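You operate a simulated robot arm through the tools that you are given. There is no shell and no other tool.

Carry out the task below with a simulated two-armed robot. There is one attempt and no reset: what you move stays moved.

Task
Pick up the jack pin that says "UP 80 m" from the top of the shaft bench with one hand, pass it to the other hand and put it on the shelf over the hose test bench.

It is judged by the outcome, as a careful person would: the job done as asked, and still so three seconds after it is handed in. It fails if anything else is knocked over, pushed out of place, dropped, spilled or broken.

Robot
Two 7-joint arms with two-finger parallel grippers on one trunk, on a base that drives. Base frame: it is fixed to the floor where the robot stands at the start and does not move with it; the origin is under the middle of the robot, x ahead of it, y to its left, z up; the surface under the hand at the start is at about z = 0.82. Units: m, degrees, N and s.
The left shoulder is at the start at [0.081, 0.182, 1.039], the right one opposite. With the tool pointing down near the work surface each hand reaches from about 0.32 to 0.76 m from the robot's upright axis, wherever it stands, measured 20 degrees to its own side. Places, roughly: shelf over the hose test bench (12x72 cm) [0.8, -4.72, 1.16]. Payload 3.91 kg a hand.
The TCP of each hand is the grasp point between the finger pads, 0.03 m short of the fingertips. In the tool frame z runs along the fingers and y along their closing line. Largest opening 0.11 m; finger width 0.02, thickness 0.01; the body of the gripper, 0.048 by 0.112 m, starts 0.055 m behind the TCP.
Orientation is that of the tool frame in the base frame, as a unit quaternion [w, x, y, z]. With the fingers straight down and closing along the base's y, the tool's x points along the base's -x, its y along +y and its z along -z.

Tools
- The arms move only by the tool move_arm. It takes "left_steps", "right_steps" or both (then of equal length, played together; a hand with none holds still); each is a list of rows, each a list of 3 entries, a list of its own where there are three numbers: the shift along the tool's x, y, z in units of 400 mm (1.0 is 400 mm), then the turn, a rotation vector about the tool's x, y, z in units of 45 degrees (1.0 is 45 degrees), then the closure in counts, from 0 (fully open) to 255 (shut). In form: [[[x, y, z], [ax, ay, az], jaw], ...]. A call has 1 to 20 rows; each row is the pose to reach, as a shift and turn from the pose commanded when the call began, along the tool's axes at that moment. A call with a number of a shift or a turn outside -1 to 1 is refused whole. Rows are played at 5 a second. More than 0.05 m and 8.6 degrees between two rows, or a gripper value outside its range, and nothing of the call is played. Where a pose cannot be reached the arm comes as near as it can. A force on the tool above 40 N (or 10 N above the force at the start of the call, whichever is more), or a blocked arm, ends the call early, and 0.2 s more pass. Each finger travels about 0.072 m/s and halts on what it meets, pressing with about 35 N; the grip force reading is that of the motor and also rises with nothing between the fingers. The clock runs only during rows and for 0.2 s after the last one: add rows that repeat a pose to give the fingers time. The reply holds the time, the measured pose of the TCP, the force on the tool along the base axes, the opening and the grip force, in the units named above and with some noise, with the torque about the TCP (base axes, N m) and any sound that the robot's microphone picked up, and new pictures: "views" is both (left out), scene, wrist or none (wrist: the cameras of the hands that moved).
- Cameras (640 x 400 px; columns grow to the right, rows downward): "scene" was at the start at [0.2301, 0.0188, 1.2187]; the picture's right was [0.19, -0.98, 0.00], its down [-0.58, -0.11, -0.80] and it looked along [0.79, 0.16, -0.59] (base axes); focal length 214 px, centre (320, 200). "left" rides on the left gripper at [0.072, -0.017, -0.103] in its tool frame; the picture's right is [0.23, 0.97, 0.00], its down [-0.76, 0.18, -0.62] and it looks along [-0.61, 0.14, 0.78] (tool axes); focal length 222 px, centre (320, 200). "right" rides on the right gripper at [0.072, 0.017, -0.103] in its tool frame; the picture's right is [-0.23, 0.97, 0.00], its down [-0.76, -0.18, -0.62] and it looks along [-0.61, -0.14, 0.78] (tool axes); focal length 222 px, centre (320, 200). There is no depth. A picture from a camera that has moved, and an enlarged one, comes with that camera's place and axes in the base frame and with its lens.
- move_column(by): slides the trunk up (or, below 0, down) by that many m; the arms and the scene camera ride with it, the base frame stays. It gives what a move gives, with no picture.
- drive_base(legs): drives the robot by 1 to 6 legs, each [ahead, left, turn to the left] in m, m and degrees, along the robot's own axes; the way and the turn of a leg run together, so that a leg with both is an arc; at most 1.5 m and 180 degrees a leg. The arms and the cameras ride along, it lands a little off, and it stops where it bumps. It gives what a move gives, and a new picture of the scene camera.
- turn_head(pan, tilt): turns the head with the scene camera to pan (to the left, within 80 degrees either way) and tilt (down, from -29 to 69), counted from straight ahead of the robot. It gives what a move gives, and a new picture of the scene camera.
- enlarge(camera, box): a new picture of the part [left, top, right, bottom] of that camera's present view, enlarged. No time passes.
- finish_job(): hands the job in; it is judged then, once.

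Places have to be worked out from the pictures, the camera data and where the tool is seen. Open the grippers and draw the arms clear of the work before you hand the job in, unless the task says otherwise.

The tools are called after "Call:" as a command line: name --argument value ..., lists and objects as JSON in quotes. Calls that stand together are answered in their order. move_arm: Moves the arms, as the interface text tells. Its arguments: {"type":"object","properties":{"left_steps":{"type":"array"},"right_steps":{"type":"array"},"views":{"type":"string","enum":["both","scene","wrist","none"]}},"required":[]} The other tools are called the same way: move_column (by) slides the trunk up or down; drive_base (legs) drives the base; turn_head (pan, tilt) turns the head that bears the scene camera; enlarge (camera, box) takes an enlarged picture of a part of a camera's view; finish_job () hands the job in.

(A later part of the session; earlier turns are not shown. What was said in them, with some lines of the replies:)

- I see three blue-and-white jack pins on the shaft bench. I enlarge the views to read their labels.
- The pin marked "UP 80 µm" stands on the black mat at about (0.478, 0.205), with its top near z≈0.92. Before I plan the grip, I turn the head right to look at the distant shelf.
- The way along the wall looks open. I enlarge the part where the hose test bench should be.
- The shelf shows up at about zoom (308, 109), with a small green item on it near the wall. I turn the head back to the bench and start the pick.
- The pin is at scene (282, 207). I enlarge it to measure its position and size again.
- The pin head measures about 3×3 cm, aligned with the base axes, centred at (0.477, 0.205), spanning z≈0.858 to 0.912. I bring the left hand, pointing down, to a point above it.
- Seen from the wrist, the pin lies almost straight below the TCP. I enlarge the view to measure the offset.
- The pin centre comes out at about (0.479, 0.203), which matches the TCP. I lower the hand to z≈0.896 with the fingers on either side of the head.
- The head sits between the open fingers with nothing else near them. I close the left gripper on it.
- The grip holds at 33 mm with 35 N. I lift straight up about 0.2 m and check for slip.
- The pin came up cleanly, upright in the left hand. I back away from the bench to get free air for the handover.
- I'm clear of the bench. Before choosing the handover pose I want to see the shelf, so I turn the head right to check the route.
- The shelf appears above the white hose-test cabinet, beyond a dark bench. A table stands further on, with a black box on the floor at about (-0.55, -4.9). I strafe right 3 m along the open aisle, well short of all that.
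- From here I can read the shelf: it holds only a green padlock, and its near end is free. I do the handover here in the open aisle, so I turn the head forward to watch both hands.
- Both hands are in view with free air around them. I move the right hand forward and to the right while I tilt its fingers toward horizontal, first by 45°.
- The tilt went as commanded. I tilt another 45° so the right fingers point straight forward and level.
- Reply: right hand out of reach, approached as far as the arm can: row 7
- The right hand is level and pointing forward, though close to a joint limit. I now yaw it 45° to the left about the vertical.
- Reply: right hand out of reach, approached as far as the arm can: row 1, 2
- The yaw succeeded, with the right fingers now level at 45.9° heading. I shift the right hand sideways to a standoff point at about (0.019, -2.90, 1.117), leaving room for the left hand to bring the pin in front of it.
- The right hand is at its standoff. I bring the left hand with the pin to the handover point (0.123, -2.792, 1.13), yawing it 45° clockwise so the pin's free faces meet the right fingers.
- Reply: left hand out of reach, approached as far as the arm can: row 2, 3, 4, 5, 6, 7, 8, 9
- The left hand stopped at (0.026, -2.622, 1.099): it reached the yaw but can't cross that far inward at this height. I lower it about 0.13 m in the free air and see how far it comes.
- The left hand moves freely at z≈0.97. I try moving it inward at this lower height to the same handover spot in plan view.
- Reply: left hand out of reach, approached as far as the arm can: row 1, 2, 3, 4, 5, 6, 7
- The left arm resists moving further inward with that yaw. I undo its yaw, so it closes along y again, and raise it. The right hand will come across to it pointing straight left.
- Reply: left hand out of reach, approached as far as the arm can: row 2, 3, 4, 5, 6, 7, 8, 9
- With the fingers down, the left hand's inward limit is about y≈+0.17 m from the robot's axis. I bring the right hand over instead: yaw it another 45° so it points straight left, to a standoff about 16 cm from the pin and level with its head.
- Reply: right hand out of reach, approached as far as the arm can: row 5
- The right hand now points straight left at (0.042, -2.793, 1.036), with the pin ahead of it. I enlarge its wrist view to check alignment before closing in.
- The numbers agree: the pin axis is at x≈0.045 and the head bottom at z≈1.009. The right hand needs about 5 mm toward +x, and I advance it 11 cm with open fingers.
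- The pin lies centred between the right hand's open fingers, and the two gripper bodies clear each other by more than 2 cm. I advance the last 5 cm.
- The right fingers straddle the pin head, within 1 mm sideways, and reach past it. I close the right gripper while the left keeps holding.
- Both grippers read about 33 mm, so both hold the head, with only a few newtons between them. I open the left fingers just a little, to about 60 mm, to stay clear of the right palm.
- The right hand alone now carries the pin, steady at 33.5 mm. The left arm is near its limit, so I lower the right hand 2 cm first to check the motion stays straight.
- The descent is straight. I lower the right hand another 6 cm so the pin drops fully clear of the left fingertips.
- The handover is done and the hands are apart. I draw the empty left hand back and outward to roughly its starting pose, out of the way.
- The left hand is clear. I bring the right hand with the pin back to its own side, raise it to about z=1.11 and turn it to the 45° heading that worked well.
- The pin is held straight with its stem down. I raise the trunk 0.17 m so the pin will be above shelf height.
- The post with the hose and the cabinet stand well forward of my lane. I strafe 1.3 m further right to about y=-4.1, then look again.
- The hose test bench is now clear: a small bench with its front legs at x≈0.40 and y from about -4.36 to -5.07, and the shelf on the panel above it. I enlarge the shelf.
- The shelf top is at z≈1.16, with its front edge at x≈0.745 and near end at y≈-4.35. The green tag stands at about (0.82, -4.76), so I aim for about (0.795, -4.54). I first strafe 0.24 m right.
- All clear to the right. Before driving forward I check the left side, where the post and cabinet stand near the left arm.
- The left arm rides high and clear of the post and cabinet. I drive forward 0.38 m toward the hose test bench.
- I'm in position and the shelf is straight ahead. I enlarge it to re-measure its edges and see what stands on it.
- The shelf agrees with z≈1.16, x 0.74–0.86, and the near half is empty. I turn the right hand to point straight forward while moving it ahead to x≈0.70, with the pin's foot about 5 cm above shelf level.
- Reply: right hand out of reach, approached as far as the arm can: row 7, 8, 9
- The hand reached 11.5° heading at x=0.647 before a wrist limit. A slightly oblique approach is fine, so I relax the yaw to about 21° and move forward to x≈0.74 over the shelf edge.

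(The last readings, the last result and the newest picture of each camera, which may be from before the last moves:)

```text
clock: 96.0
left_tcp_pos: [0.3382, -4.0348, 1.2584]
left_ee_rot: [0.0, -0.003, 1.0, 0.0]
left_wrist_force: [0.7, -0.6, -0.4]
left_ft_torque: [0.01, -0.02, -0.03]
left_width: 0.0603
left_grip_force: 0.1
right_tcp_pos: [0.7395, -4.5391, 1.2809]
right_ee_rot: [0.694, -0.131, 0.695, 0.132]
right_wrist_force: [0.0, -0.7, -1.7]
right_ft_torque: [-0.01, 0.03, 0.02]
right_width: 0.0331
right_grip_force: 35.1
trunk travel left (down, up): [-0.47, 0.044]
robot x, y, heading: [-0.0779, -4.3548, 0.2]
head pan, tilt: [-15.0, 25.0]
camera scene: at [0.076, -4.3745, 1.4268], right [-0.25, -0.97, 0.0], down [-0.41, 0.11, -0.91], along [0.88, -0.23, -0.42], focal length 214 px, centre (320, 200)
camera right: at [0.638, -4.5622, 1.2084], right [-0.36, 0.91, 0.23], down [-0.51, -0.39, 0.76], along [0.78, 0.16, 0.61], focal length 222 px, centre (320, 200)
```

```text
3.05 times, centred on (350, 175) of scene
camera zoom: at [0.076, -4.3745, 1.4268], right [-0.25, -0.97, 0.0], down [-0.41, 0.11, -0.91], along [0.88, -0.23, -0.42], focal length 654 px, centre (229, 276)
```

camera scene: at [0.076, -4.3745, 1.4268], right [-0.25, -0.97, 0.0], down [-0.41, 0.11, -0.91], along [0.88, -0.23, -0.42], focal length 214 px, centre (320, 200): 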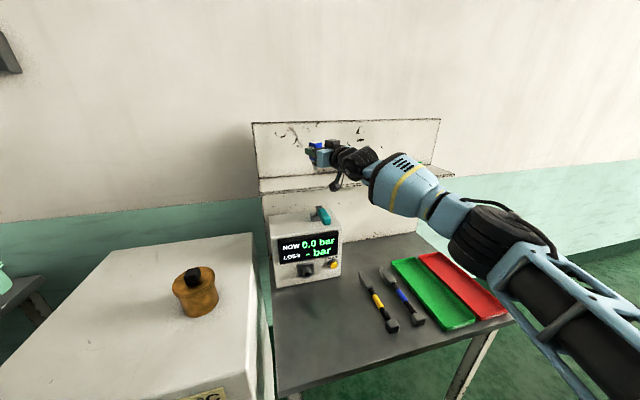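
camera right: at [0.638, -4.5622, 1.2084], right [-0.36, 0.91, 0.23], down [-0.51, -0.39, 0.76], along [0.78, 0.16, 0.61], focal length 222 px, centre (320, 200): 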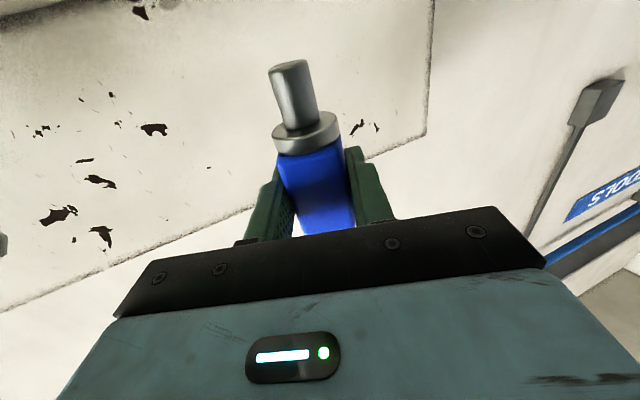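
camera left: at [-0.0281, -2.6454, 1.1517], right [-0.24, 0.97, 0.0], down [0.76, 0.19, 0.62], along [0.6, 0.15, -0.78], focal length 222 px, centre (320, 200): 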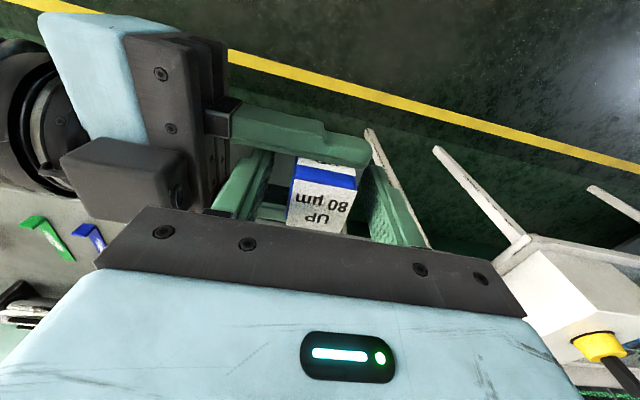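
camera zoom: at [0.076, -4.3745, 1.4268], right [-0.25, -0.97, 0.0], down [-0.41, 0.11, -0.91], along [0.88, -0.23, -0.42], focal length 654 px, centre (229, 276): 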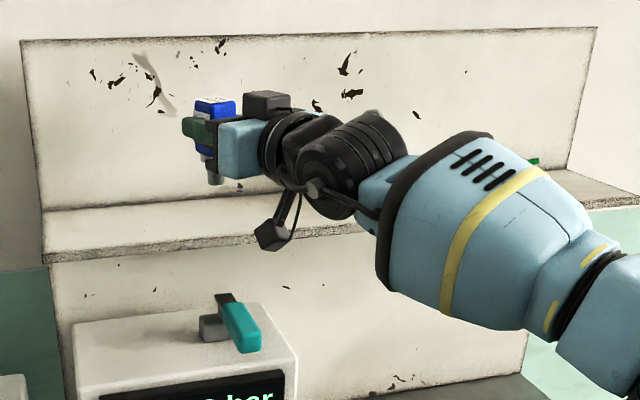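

The path is clear and the pose matches the command. I advance about 5 cm more so the pin stands above the middle of the shelf depth.

Call:
move_arm --right_steps '[[[0, -0.006, 0.03], [0, 0, 0], 230], [[0, -0.012, 0.06], [0, 0, 0], 230], [[0, -0.018, 0.09], [0, 0, 0], 230], [[0, -0.025, 0.123], [0, 0, 0], 230], [[0, -0.025, 0.123], [0, 0, 0], 230]]' --views "both"

Call:
enlarge --camera "scene" --box '[265, 120, 385, 200]'

```text
clock: 97.2
left_tcp_pos: [0.3408, -4.0371, 1.2593]
left_ee_rot: [0.0, -0.003, 1.0, 0.001]
left_wrist_force: [-0.1, 0.0, -0.5]
left_ft_torque: [0.06, 0.02, 0.03]
left_width: 0.0601
left_grip_force: 0.0
right_tcp_pos: [0.7733, -4.5302, 1.2715]
right_ee_rot: [0.694, -0.131, 0.695, 0.133]
right_wrist_force: [0.2, -0.2, -1.1]
right_ft_torque: [0.03, 0.0, 0.02]
right_width: 0.0337
right_grip_force: 35.6
right hand out of reach, approached as far as the arm can: row 1, 2, 3, 4, 5
trunk travel left (down, up): [-0.47, 0.044]
robot x, y, heading: [-0.0772, -4.3565, 0.6]
head pan, tilt: [-15.0, 25.0]
camera scene: at [0.0772, -4.3771, 1.4266], right [-0.25, -0.97, 0.0], down [-0.41, 0.11, -0.91], along [0.88, -0.23, -0.42], focal length 214 px, centre (320, 200)
camera right: at [0.6712, -4.5532, 1.1986], right [-0.36, 0.91, 0.23], down [-0.51, -0.4, 0.76], along [0.78, 0.15, 0.61], focal length 222 px, centre (320, 200)
```

scene: 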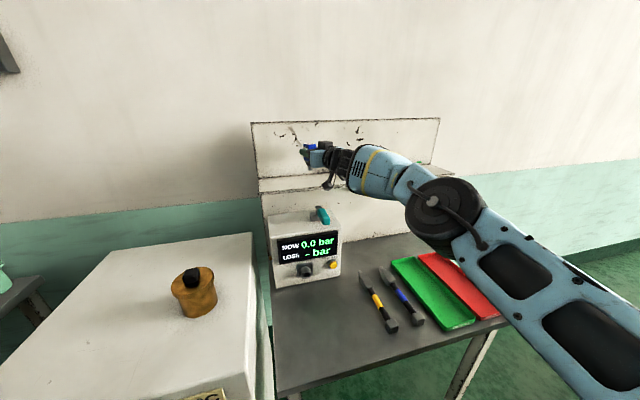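
right: 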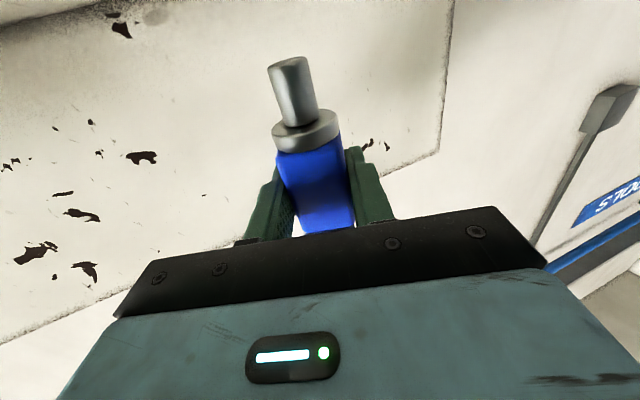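

```text
5.00 times, centred on (325, 160) of scene
camera zoom: at [0.0772, -4.3771, 1.4266], right [-0.25, -0.97, 0.0], down [-0.41, 0.11, -0.91], along [0.88, -0.23, -0.42], focal length 1072 px, centre (295, 400)
```

zoom: 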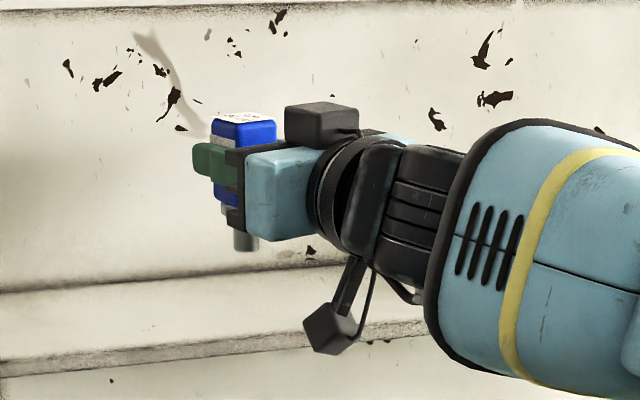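

The arm is at full stretch at x=0.773. I pull the hand back about 5 cm and will close the gap by driving the base slightly nearer instead.

Call:
move_arm --right_steps '[[[-0.01, 0, -0.03], [0, 0, 0], 230], [[-0.02, 0, -0.06], [0, 0, 0], 230], [[-0.025, 0, -0.1], [0, 0, 0], 230], [[-0.025, 0, -0.14], [0, 0, 0], 230], [[-0.025, 0, -0.14], [0, 0, 0], 230]]' --views "scene"

Call:
turn_head --pan 0 --tilt 60

```text
clock: 98.4
left_tcp_pos: [0.3389, -4.0332, 1.2583]
left_ee_rot: [0.0, -0.002, 1.0, 0.0]
left_wrist_force: [0.4, 0.9, -0.2]
left_ft_torque: [-0.01, 0.0, 0.02]
left_width: 0.0599
left_grip_force: 0.1
right_tcp_pos: [0.7213, -4.5473, 1.2809]
right_ee_rot: [0.693, -0.132, 0.696, 0.132]
right_wrist_force: [1.2, -0.4, -1.3]
right_ft_torque: [-0.02, 0.01, -0.02]
right_width: 0.0337
right_grip_force: 35.2
trunk travel left (down, up): [-0.47, 0.044]
robot x, y, heading: [-0.0765, -4.3547, 0.1]
head pan, tilt: [-15.0, 25.0]
camera scene: at [0.0769, -4.3737, 1.4267], right [-0.25, -0.97, 0.0], down [-0.41, 0.11, -0.91], along [0.88, -0.23, -0.42], focal length 214 px, centre (320, 200)
```

scene: 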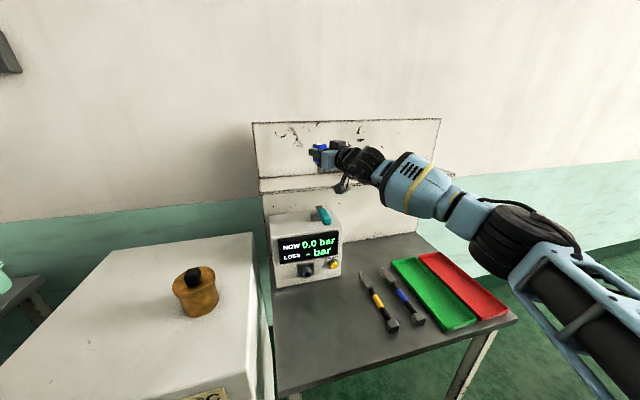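

```text
clock: 99.4
left_tcp_pos: [0.3392, -4.0342, 1.259]
left_ee_rot: [-0.001, -0.003, 1.0, 0.001]
left_wrist_force: [-0.3, -0.2, 0.7]
left_ft_torque: [-0.05, 0.0, -0.01]
left_width: 0.06
left_grip_force: 0.1
right_tcp_pos: [0.7203, -4.5471, 1.2814]
right_ee_rot: [0.694, -0.133, 0.695, 0.133]
right_wrist_force: [0.2, -0.1, -0.2]
right_ft_torque: [-0.02, 0.02, -0.04]
right_width: 0.0333
right_grip_force: 35.1
trunk travel left (down, up): [-0.47, 0.044]
robot x, y, heading: [-0.0818, -4.3568, 0.4]
head pan, tilt: [0.0, 60.0]
camera scene: at [0.0538, -4.3503, 1.3768], right [0.01, -1.0, 0.0], down [-0.87, 0.0, -0.5], along [0.5, 0.0, -0.87], focal length 214 px, centre (320, 200)
```

scene: 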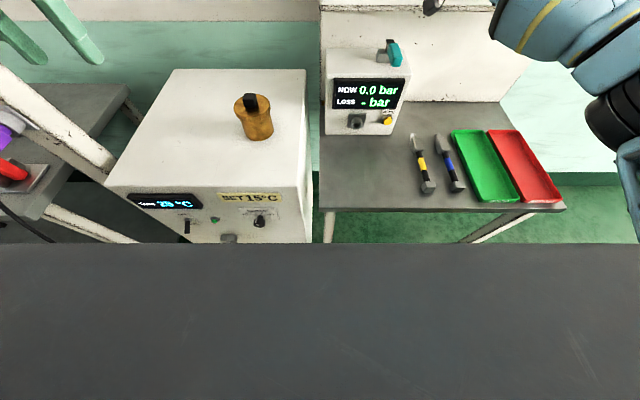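

There is clear floor between the robot and the bench and cabinet. I drive forward 6 cm, which takes the right hand to about x=0.78 over the shelf.

Call:
drive_base --legs '[[0.06, 0, 0]]'

Call:
turn_head --pan -18 --tilt 18

Call:
enlarge --camera "scene" --box '[240, 120, 400, 220]'

```text
clock: 100.4
left_tcp_pos: [0.3979, -4.0338, 1.2597]
left_ee_rot: [0.001, -0.002, 1.0, 0.0]
left_wrist_force: [0.6, 0.7, -0.6]
left_ft_torque: [-0.02, 0.02, -0.02]
left_width: 0.0601
left_grip_force: 0.0
right_tcp_pos: [0.7799, -4.5469, 1.2823]
right_ee_rot: [0.694, -0.132, 0.695, 0.133]
right_wrist_force: [1.0, 0.3, -0.5]
right_ft_torque: [-0.02, -0.03, 0.0]
right_width: 0.0335
right_grip_force: 34.7
trunk travel left (down, up): [-0.47, 0.044]
robot x, y, heading: [-0.0195, -4.3513, 0.6]
head pan, tilt: [0.0, 60.0]
camera scene: at [0.1123, -4.3499, 1.377], right [0.01, -1.0, 0.0], down [-0.87, 0.0, -0.5], along [0.5, 0.0, -0.87], focal length 214 px, centre (320, 200)
```

scene: 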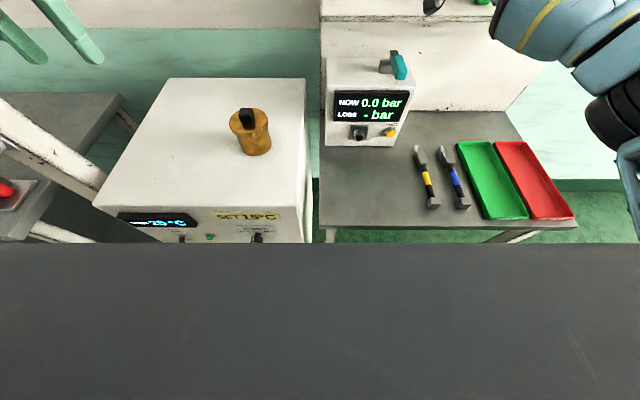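

```text
clock: 101.5
left_tcp_pos: [0.3989, -4.0339, 1.259]
left_ee_rot: [0.0, -0.004, 1.0, 0.001]
left_wrist_force: [0.0, 0.1, 0.2]
left_ft_torque: [0.0, 0.01, 0.02]
left_width: 0.0598
left_grip_force: 0.1
right_tcp_pos: [0.78, -4.5468, 1.2809]
right_ee_rot: [0.694, -0.133, 0.695, 0.133]
right_wrist_force: [-0.2, 0.6, -0.1]
right_ft_torque: [0.03, -0.01, 0.05]
right_width: 0.0333
right_grip_force: 35.4
trunk travel left (down, up): [-0.47, 0.044]
robot x, y, heading: [-0.0193, -4.3559, 0.2]
head pan, tilt: [-18.0, 18.0]
camera scene: at [0.1355, -4.3786, 1.438], right [-0.3, -0.95, 0.0], down [-0.3, 0.09, -0.95], along [0.91, -0.29, -0.31], focal length 214 px, centre (320, 200)
```

scene: 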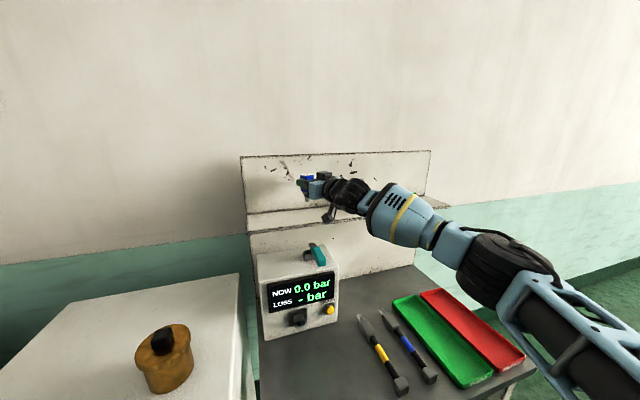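

```text
4.00 times, centred on (320, 170) of scene
camera zoom: at [0.1355, -4.3786, 1.438], right [-0.3, -0.95, 0.0], down [-0.3, 0.09, -0.95], along [0.91, -0.29, -0.31], focal length 858 px, centre (320, 320)
```

zoom: 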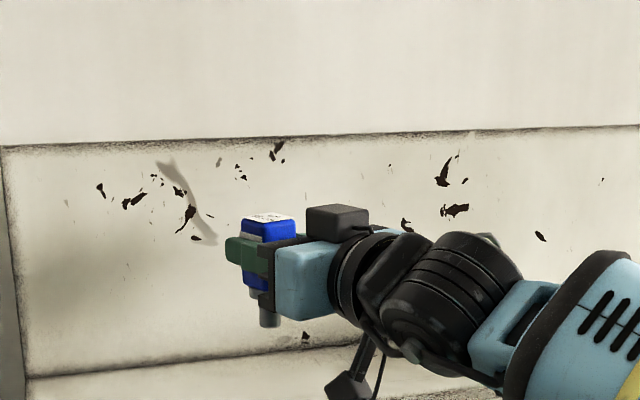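

The hand is at (0.780, -4.547, 1.281), with the pin well over the shelf. I lower it about 4.8 cm and ease it forward 8 mm, stopping a few millimetres above the surface.

Call:
move_arm --right_steps '[[[0.02, 0, 0.01], [0, 0, 0], 230], [[0.045, 0, 0.02], [0, 0, 0], 230], [[0.07, 0, 0.02], [0, 0, 0], 230], [[0.095, 0, 0.02], [0, 0, 0], 230], [[0.11, 0, 0.02], [0, 0, 0], 230], [[0.12, 0, 0.02], [0, 0, 0], 230], [[0.12, 0, 0.02], [0, 0, 0], 230]]' --views "both"

Call:
enlarge --camera "scene" --box '[250, 150, 370, 230]'

Call:
enlarge --camera "right" --box '[220, 0, 420, 125]'

```text
clock: 103.1
left_tcp_pos: [0.3995, -4.0344, 1.2593]
left_ee_rot: [0.0, -0.002, 1.0, 0.0]
left_wrist_force: [0.0, 0.0, 0.3]
left_ft_torque: [0.01, 0.0, -0.01]
left_width: 0.0601
left_grip_force: 0.1
right_tcp_pos: [0.7871, -4.5438, 1.2321]
right_ee_rot: [0.693, -0.133, 0.695, 0.134]
right_wrist_force: [-0.3, -0.6, -0.9]
right_ft_torque: [0.01, -0.01, 0.01]
right_width: 0.0336
right_grip_force: 34.7
trunk travel left (down, up): [-0.47, 0.044]
robot x, y, heading: [-0.0186, -4.3518, 0.3]
head pan, tilt: [-18.0, 18.0]
camera scene: at [0.1352, -4.3786, 1.4382], right [-0.3, -0.95, 0.0], down [-0.29, 0.09, -0.95], along [0.91, -0.29, -0.31], focal length 214 px, centre (320, 200)
camera right: at [0.6846, -4.5667, 1.161], right [-0.36, 0.91, 0.23], down [-0.51, -0.4, 0.76], along [0.78, 0.16, 0.61], focal length 222 px, centre (320, 200)
```

scene: 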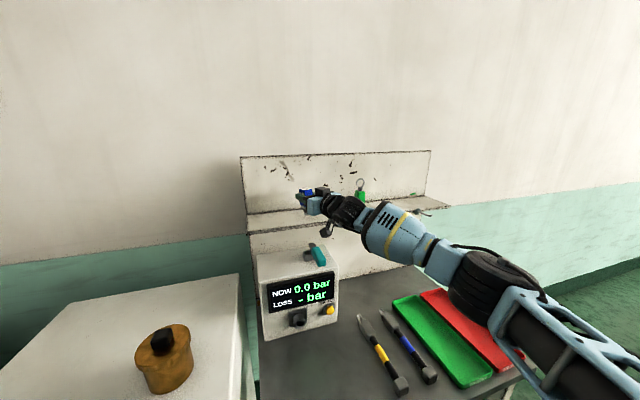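
right: 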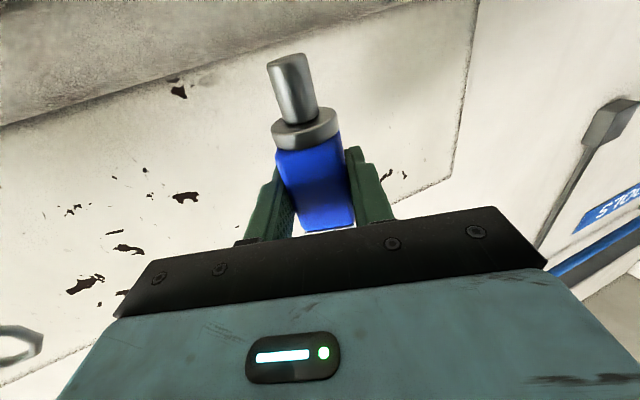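

```text
5.00 times, centred on (310, 190) of scene
camera zoom: at [0.1352, -4.3786, 1.4382], right [-0.3, -0.95, 0.0], down [-0.29, 0.09, -0.95], along [0.91, -0.29, -0.31], focal length 1072 px, centre (370, 250)
```

zoom: 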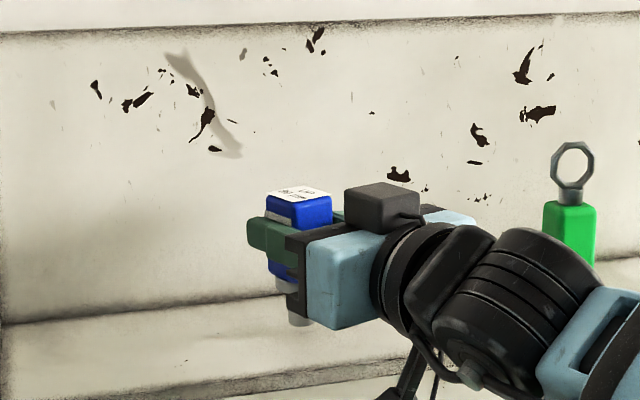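

```text
3.20 times, centred on (320, 62) of right
camera zoom: at [0.6846, -4.5667, 1.161], right [-0.36, 0.91, 0.23], down [-0.51, -0.4, 0.76], along [0.78, 0.16, 0.61], focal length 711 px, centre (320, 640)
```

zoom: 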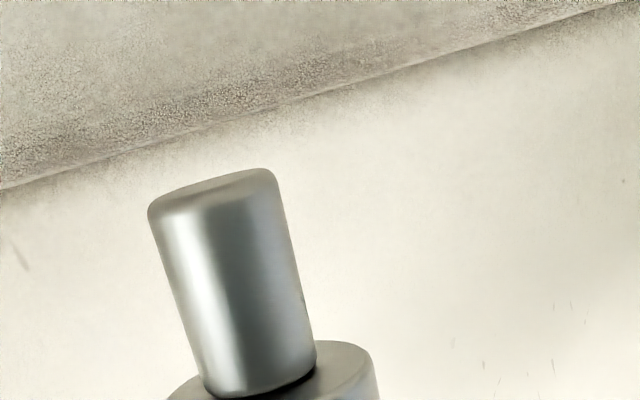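

The pin's foot is at about z≈1.169, a few millimetres above the shelf. I creep down in small steps and watch the wrist force for contact.

Call:
move_arm --right_steps '[[[0.005, 0, 0], [0, 0, 0], 230], [[0.01, 0, 0], [0, 0, 0], 230], [[0.01, 0, 0], [0, 0, 0], 230]]' --views "none"

```text
clock: 103.9
left_tcp_pos: [0.3994, -4.035, 1.258]
left_ee_rot: [0.0, -0.003, 1.0, 0.0]
left_wrist_force: [0.3, 0.4, 0.1]
left_ft_torque: [0.03, -0.04, -0.02]
left_width: 0.0601
left_grip_force: 0.2
right_tcp_pos: [0.7864, -4.5439, 1.2305]
right_ee_rot: [0.694, -0.132, 0.695, 0.133]
right_wrist_force: [-0.1, -0.1, -0.2]
right_ft_torque: [0.04, 0.03, 0.01]
right_width: 0.0335
right_grip_force: 34.9
trunk travel left (down, up): [-0.47, 0.044]
robot x, y, heading: [-0.0194, -4.3534, 0.3]
head pan, tilt: [-18.0, 18.0]
```

There is no contact yet at z=1.2305. I lower another 3 mm.

Call:
move_arm --right_steps '[[[0.004, 0, 0], [0, 0, 0], 230], [[0.0075, 0, 0], [0, 0, 0], 230], [[0.0075, 0, 0], [0, 0, 0], 230]]' --views "none"

```text
clock: 104.7
left_tcp_pos: [0.398, -4.0338, 1.2598]
left_ee_rot: [0.0, -0.003, 1.0, 0.0]
left_wrist_force: [0.1, 0.0, -0.5]
left_ft_torque: [0.0, -0.03, 0.01]
left_width: 0.06
left_grip_force: 0.0
right_tcp_pos: [0.7878, -4.5436, 1.2275]
right_ee_rot: [0.694, -0.132, 0.695, 0.133]
right_wrist_force: [0.3, -0.1, 1.6]
right_ft_torque: [0.02, -0.05, -0.01]
right_width: 0.0337
right_grip_force: 35.5
trunk travel left (down, up): [-0.47, 0.044]
robot x, y, heading: [-0.0178, -4.3534, 0.4]
head pan, tilt: [-18.0, 18.0]
```

The vertical force is only about 1.6 N, which may be noise. I lower another 2 mm.

Call:
move_arm --right_steps '[[[0.0025, 0, 0], [0, 0, 0], 230], [[0.005, 0, 0], [0, 0, 0], 230], [[0.005, 0, 0], [0, 0, 0], 230]]' --views "wrist"

Call:
enlarge --camera "right" --box '[220, 0, 420, 125]'

```text
clock: 105.5
left_tcp_pos: [0.3983, -4.0329, 1.2604]
left_ee_rot: [0.001, -0.003, 1.0, 0.0]
left_wrist_force: [-0.9, -0.4, 0.4]
left_ft_torque: [0.02, -0.05, -0.01]
left_width: 0.0601
left_grip_force: 0.1
right_tcp_pos: [0.7859, -4.5436, 1.2277]
right_ee_rot: [0.695, -0.132, 0.694, 0.133]
right_wrist_force: [2.7, 0.5, 8.6]
right_ft_torque: [0.06, -0.25, -0.05]
right_width: 0.0334
right_grip_force: 35.1
trunk travel left (down, up): [-0.47, 0.044]
robot x, y, heading: [-0.0197, -4.3538, 0.2]
head pan, tilt: [-18.0, 18.0]
camera right: at [0.6844, -4.5663, 1.1539], right [-0.36, 0.9, 0.23], down [-0.51, -0.4, 0.76], along [0.78, 0.16, 0.61], focal length 222 px, centre (320, 200)
```

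right: 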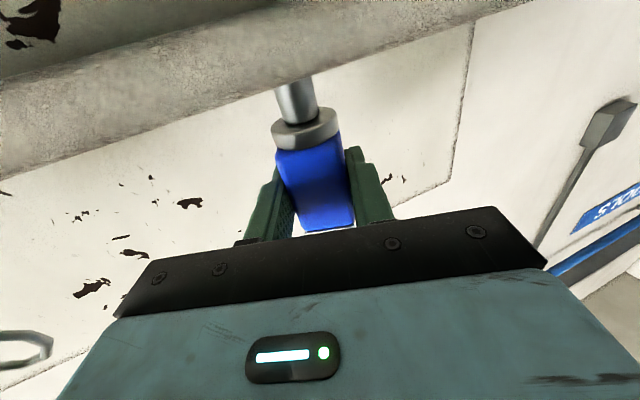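

```text
3.20 times, centred on (320, 62) of right
camera zoom: at [0.6844, -4.5663, 1.1539], right [-0.36, 0.9, 0.23], down [-0.51, -0.4, 0.76], along [0.78, 0.16, 0.61], focal length 711 px, centre (320, 640)
```

zoom: 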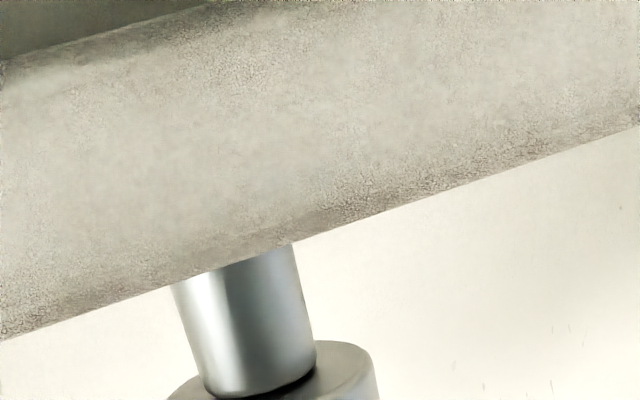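

Contact: the vertical force rose to 8.6 N, and the torque matches a push on the pin's foot, so the pin is standing on the shelf at z≈1.163. I ease off 2 mm of preload before releasing.

Call:
move_arm --right_steps '[[[-0.003, 0, 0], [0, 0, 0], 230], [[-0.006, 0, 0], [0, 0, 0], 230], [[-0.006, 0, 0], [0, 0, 0], 230]]' --views "none"

```text
clock: 106.3
left_tcp_pos: [0.3982, -4.0332, 1.2592]
left_ee_rot: [-0.001, -0.003, 1.0, 0.001]
left_wrist_force: [0.1, 0.0, 0.0]
left_ft_torque: [0.01, -0.02, 0.02]
left_width: 0.0599
left_grip_force: 0.1
right_tcp_pos: [0.786, -4.5439, 1.2276]
right_ee_rot: [0.694, -0.134, 0.695, 0.135]
right_wrist_force: [1.5, 0.4, 5.3]
right_ft_torque: [0.05, -0.14, 0.01]
right_width: 0.0334
right_grip_force: 34.5
trunk travel left (down, up): [-0.47, 0.044]
robot x, y, heading: [-0.0188, -4.3511, 0.6]
head pan, tilt: [-18.0, 18.0]
```

Still 5 N of preload remains, so I ease up about another millimetre.

Call:
move_arm --right_steps '[[[-0.0015, 0, 0], [0, 0, 0], 230], [[-0.003, 0, 0], [0, 0, 0], 230], [[-0.003, 0, 0], [0, 0, 0], 230], [[-0.003, 0, 0], [0, 0, 0], 230]]' --views "none"

```text
clock: 107.3
left_tcp_pos: [0.3987, -4.0344, 1.259]
left_ee_rot: [0.0, -0.002, 1.0, 0.0]
left_wrist_force: [0.6, 0.2, -0.1]
left_ft_torque: [-0.01, 0.01, -0.02]
left_width: 0.06
left_grip_force: 0.0
right_tcp_pos: [0.7869, -4.5442, 1.2265]
right_ee_rot: [0.693, -0.133, 0.696, 0.133]
right_wrist_force: [0.4, 0.0, -0.6]
right_ft_torque: [0.0, 0.0, -0.03]
right_width: 0.0332
right_grip_force: 35.5
trunk travel left (down, up): [-0.47, 0.044]
robot x, y, heading: [-0.0208, -4.3509, 0.3]
head pan, tilt: [-18.0, 18.0]
```

The force is about zero, so the pin just rests on the shelf. I open the right gripper to about 70 mm.

Call:
move_arm --right_steps '[[[0, 0, 0], [0, 0, 0], 190], [[0, 0, 0], [0, 0, 0], 165], [[0, 0, 0], [0, 0, 0], 140], [[0, 0, 0], [0, 0, 0], 115], [[0, 0, 0], [0, 0, 0], 93], [[0, 0, 0], [0, 0, 0], 93], [[0, 0, 0], [0, 0, 0], 93]]' --views "both"

Call:
enlarge --camera "scene" --box '[250, 150, 370, 230]'

```text
clock: 108.9
left_tcp_pos: [0.3992, -4.0326, 1.2595]
left_ee_rot: [0.0, -0.002, 1.0, 0.0]
left_wrist_force: [0.0, -1.0, -0.8]
left_ft_torque: [-0.01, 0.03, 0.0]
left_width: 0.0599
left_grip_force: 0.2
right_tcp_pos: [0.7858, -4.5449, 1.2277]
right_ee_rot: [0.694, -0.132, 0.695, 0.133]
right_wrist_force: [-0.5, 0.0, -0.1]
right_ft_torque: [0.01, 0.01, -0.01]
right_width: 0.0698
right_grip_force: 0.0
trunk travel left (down, up): [-0.47, 0.044]
robot x, y, heading: [-0.0186, -4.3533, 0.4]
head pan, tilt: [-18.0, 18.0]
camera scene: at [0.1351, -4.3787, 1.4382], right [-0.3, -0.95, 0.0], down [-0.29, 0.09, -0.95], along [0.91, -0.29, -0.31], focal length 214 px, centre (320, 200)
camera right: at [0.6845, -4.5667, 1.1555], right [-0.36, 0.91, 0.23], down [-0.51, -0.4, 0.76], along [0.78, 0.16, 0.61], focal length 222 px, centre (320, 200)
```

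scene: 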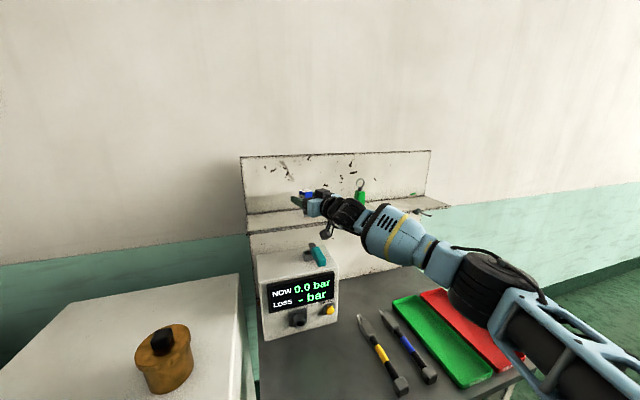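
right: 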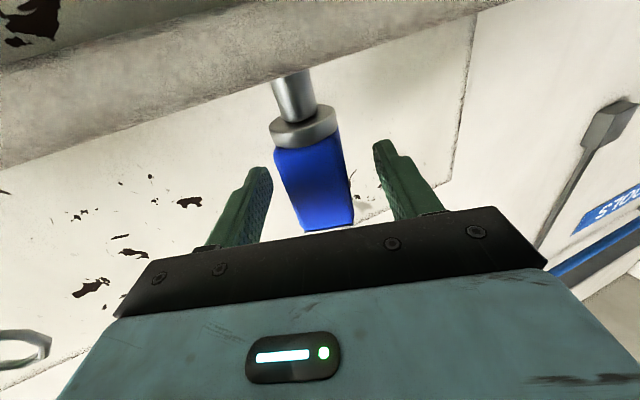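

```text
5.00 times, centred on (310, 190) of scene
camera zoom: at [0.1351, -4.3787, 1.4382], right [-0.3, -0.95, 0.0], down [-0.29, 0.09, -0.95], along [0.91, -0.29, -0.31], focal length 1072 px, centre (370, 250)
```

zoom: 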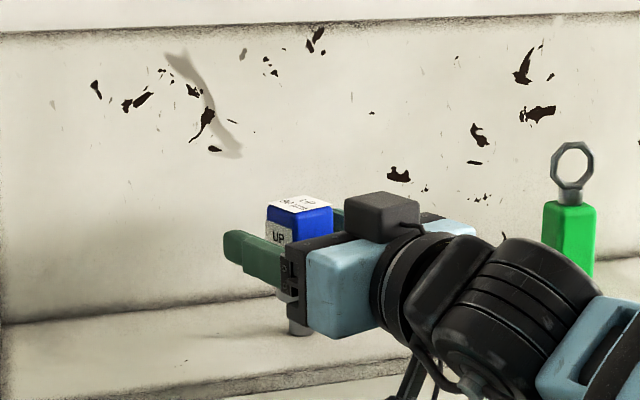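

The pin stands free and upright on the shelf, with a clear gap to both fingers. I pull the hand straight back along its own axis.

Call:
move_arm --right_steps '[[[0, 0, -0.02], [0, 0, 0], 93], [[0, 0, -0.05], [0, 0, 0], 93], [[0, 0, -0.09], [0, 0, 0], 93], [[0, 0, -0.13], [0, 0, 0], 93], [[0, 0, -0.18], [0, 0, 0], 93], [[0, 0, -0.23], [0, 0, 0], 93], [[0, 0, -0.26], [0, 0, 0], 93], [[0, 0, -0.26], [0, 0, 0], 93]]' --views "both"

Call:
enlarge --camera "scene" --box '[250, 150, 370, 230]'

```text
clock: 110.7
left_tcp_pos: [0.3988, -4.0336, 1.2595]
left_ee_rot: [0.0, -0.003, 1.0, 0.0]
left_wrist_force: [-0.1, 0.4, -0.1]
left_ft_torque: [-0.01, 0.0, 0.02]
left_width: 0.06
left_grip_force: 0.1
right_tcp_pos: [0.6914, -4.5836, 1.2287]
right_ee_rot: [0.694, -0.133, 0.695, 0.133]
right_wrist_force: [1.0, 0.1, -0.5]
right_ft_torque: [-0.02, 0.0, 0.02]
right_width: 0.0699
right_grip_force: 0.0
trunk travel left (down, up): [-0.47, 0.044]
robot x, y, heading: [-0.0184, -4.3501, 0.5]
head pan, tilt: [-18.0, 18.0]
camera scene: at [0.1353, -4.3785, 1.4381], right [-0.3, -0.95, 0.0], down [-0.29, 0.09, -0.95], along [0.91, -0.29, -0.31], focal length 214 px, centre (320, 200)
camera right: at [0.5881, -4.6046, 1.1556], right [-0.36, 0.91, 0.23], down [-0.51, -0.4, 0.76], along [0.78, 0.16, 0.61], focal length 222 px, centre (320, 200)
```

scene: 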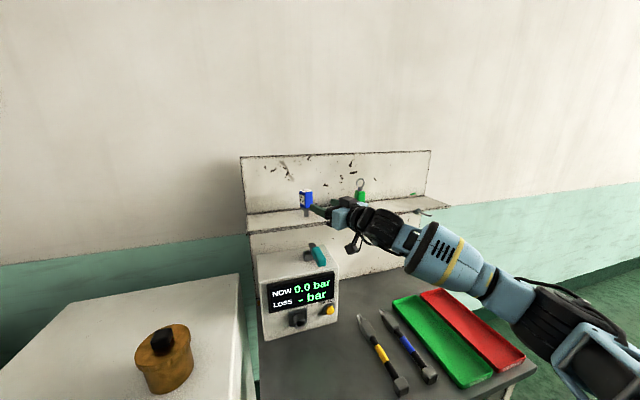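
right: 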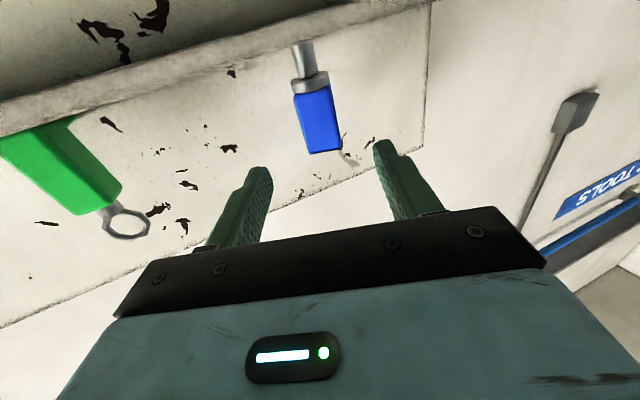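

```text
5.00 times, centred on (310, 190) of scene
camera zoom: at [0.1353, -4.3785, 1.4381], right [-0.3, -0.95, 0.0], down [-0.29, 0.09, -0.95], along [0.91, -0.29, -0.31], focal length 1072 px, centre (370, 250)
```

zoom: 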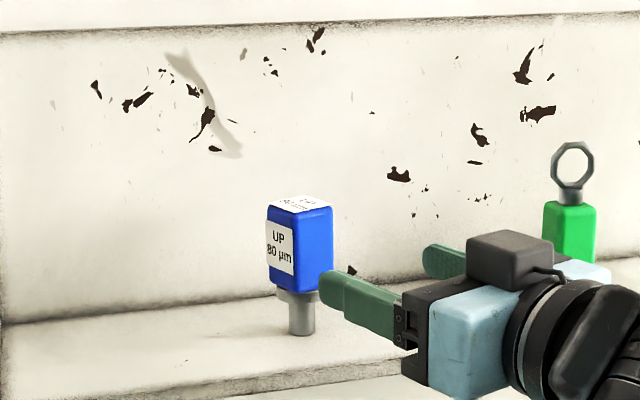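

The pin stands upright and alone on the shelf, with "UP 80 µm" readable and the hand clear of it. I drive back 0.4 m along the way I came, to draw both arms away.

Call:
drive_base --legs '[[-0.4, 0, 0]]'

Call:
enlarge --camera "scene" --box '[220, 130, 420, 255]'

```text
clock: 113.2
left_tcp_pos: [-0.0022, -4.0359, 1.2593]
left_ee_rot: [0.0, -0.005, 1.0, 0.0]
left_wrist_force: [-0.2, 0.4, -0.2]
left_ft_torque: [-0.04, -0.02, 0.01]
left_width: 0.0601
left_grip_force: 0.0
right_tcp_pos: [0.2919, -4.5834, 1.2273]
right_ee_rot: [0.694, -0.134, 0.695, 0.134]
right_wrist_force: [0.3, 0.4, -0.9]
right_ft_torque: [0.04, -0.01, 0.02]
right_width: 0.0699
right_grip_force: 0.1
trunk travel left (down, up): [-0.47, 0.044]
robot x, y, heading: [-0.4166, -4.3578, 0.3]
head pan, tilt: [-18.0, 18.0]
camera scene: at [-0.2639, -4.381, 1.4381], right [-0.3, -0.95, 0.0], down [-0.29, 0.09, -0.95], along [0.91, -0.29, -0.31], focal length 214 px, centre (320, 200)
```

scene: 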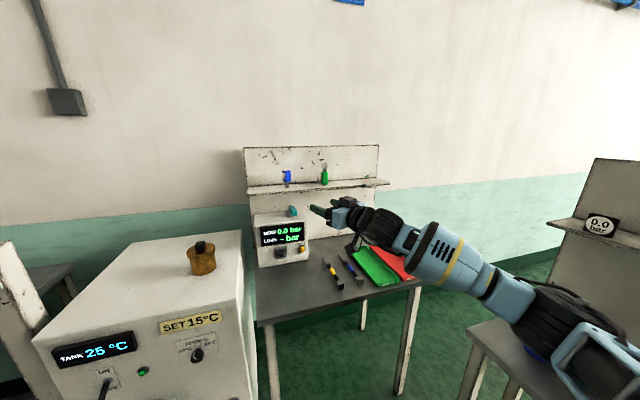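

```text
3.20 times, centred on (320, 192) of scene
camera zoom: at [-0.2639, -4.381, 1.4381], right [-0.3, -0.95, 0.0], down [-0.29, 0.09, -0.95], along [0.91, -0.29, -0.31], focal length 686 px, centre (320, 224)
```

zoom: 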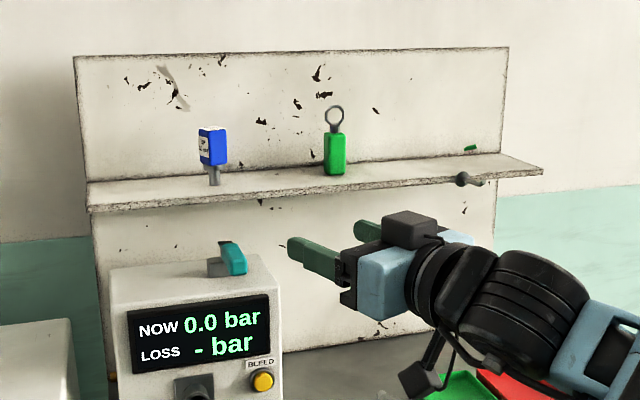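

The pin stands on the shelf beside the untouched green tag, and the bench items are undisturbed. I open both grippers fully in free air.

Call:
move_arm --left_steps '[[[0, 0, 0], [0, 0, 0], 60], [[0, 0, 0], [0, 0, 0], 0], [[0, 0, 0], [0, 0, 0], 0]]' --right_steps '[[[0, 0, 0], [0, 0, 0], 50], [[0, 0, 0], [0, 0, 0], 0], [[0, 0, 0], [0, 0, 0], 0]]' --views "scene"

Call:
enlarge --camera "scene" --box '[240, 140, 340, 203]'

```text
clock: 114.0
left_tcp_pos: [-0.0007, -4.0351, 1.2594]
left_ee_rot: [0.0, -0.004, 1.0, 0.0]
left_wrist_force: [0.8, -0.6, 0.4]
left_ft_torque: [0.01, 0.01, 0.02]
left_width: 0.1099
left_grip_force: 0.0
right_tcp_pos: [0.2922, -4.5838, 1.2282]
right_ee_rot: [0.694, -0.133, 0.695, 0.134]
right_wrist_force: [-1.0, -0.4, 0.5]
right_ft_torque: [0.0, 0.0, 0.0]
right_width: 0.1102
right_grip_force: 0.0
trunk travel left (down, up): [-0.47, 0.044]
robot x, y, heading: [-0.4188, -4.3542, 0.6]
head pan, tilt: [-18.0, 18.0]
camera scene: at [-0.2639, -4.381, 1.4382], right [-0.3, -0.95, 0.0], down [-0.29, 0.09, -0.95], along [0.91, -0.29, -0.31], focal length 214 px, centre (320, 200)
```

scene: 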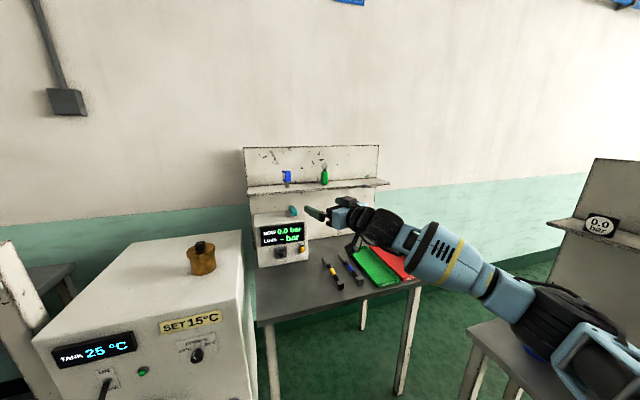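

```text
6.35 times, centred on (290, 172) of scene
camera zoom: at [-0.2639, -4.381, 1.4382], right [-0.3, -0.95, 0.0], down [-0.29, 0.09, -0.95], along [0.91, -0.29, -0.31], focal length 1362 px, centre (510, 381)
```

zoom: 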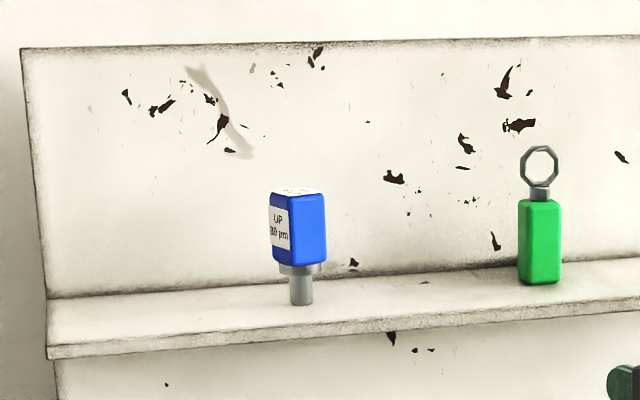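

The "UP 80 µm" pin is standing steady on the shelf. Both grippers are empty and open, the arms are clear and nothing else has moved. I hand the job in.

Call:
finish_job

```text
The job is handed in.
```

The "UP 80 µm" jack pin is standing upright on the shelf over the hose test bench, and the job is handed in.

The left hand picked it up from the shaft bench and passed it to the right hand in the open aisle. The right hand then set it on the empty near end of the shelf, at about (0.79, -4.54). It stayed upright after I let go and backed away.

The label on the pin reads "UP 80 µm"; I took this to be the "UP 80 m" pin you meant. The other two pins are marked 24 µm and 40 µm.

I saw nothing else knocked or moved. The green tag on the shelf and the bench items are where they were. Both grippers are open, and the arms are clear of the benches.
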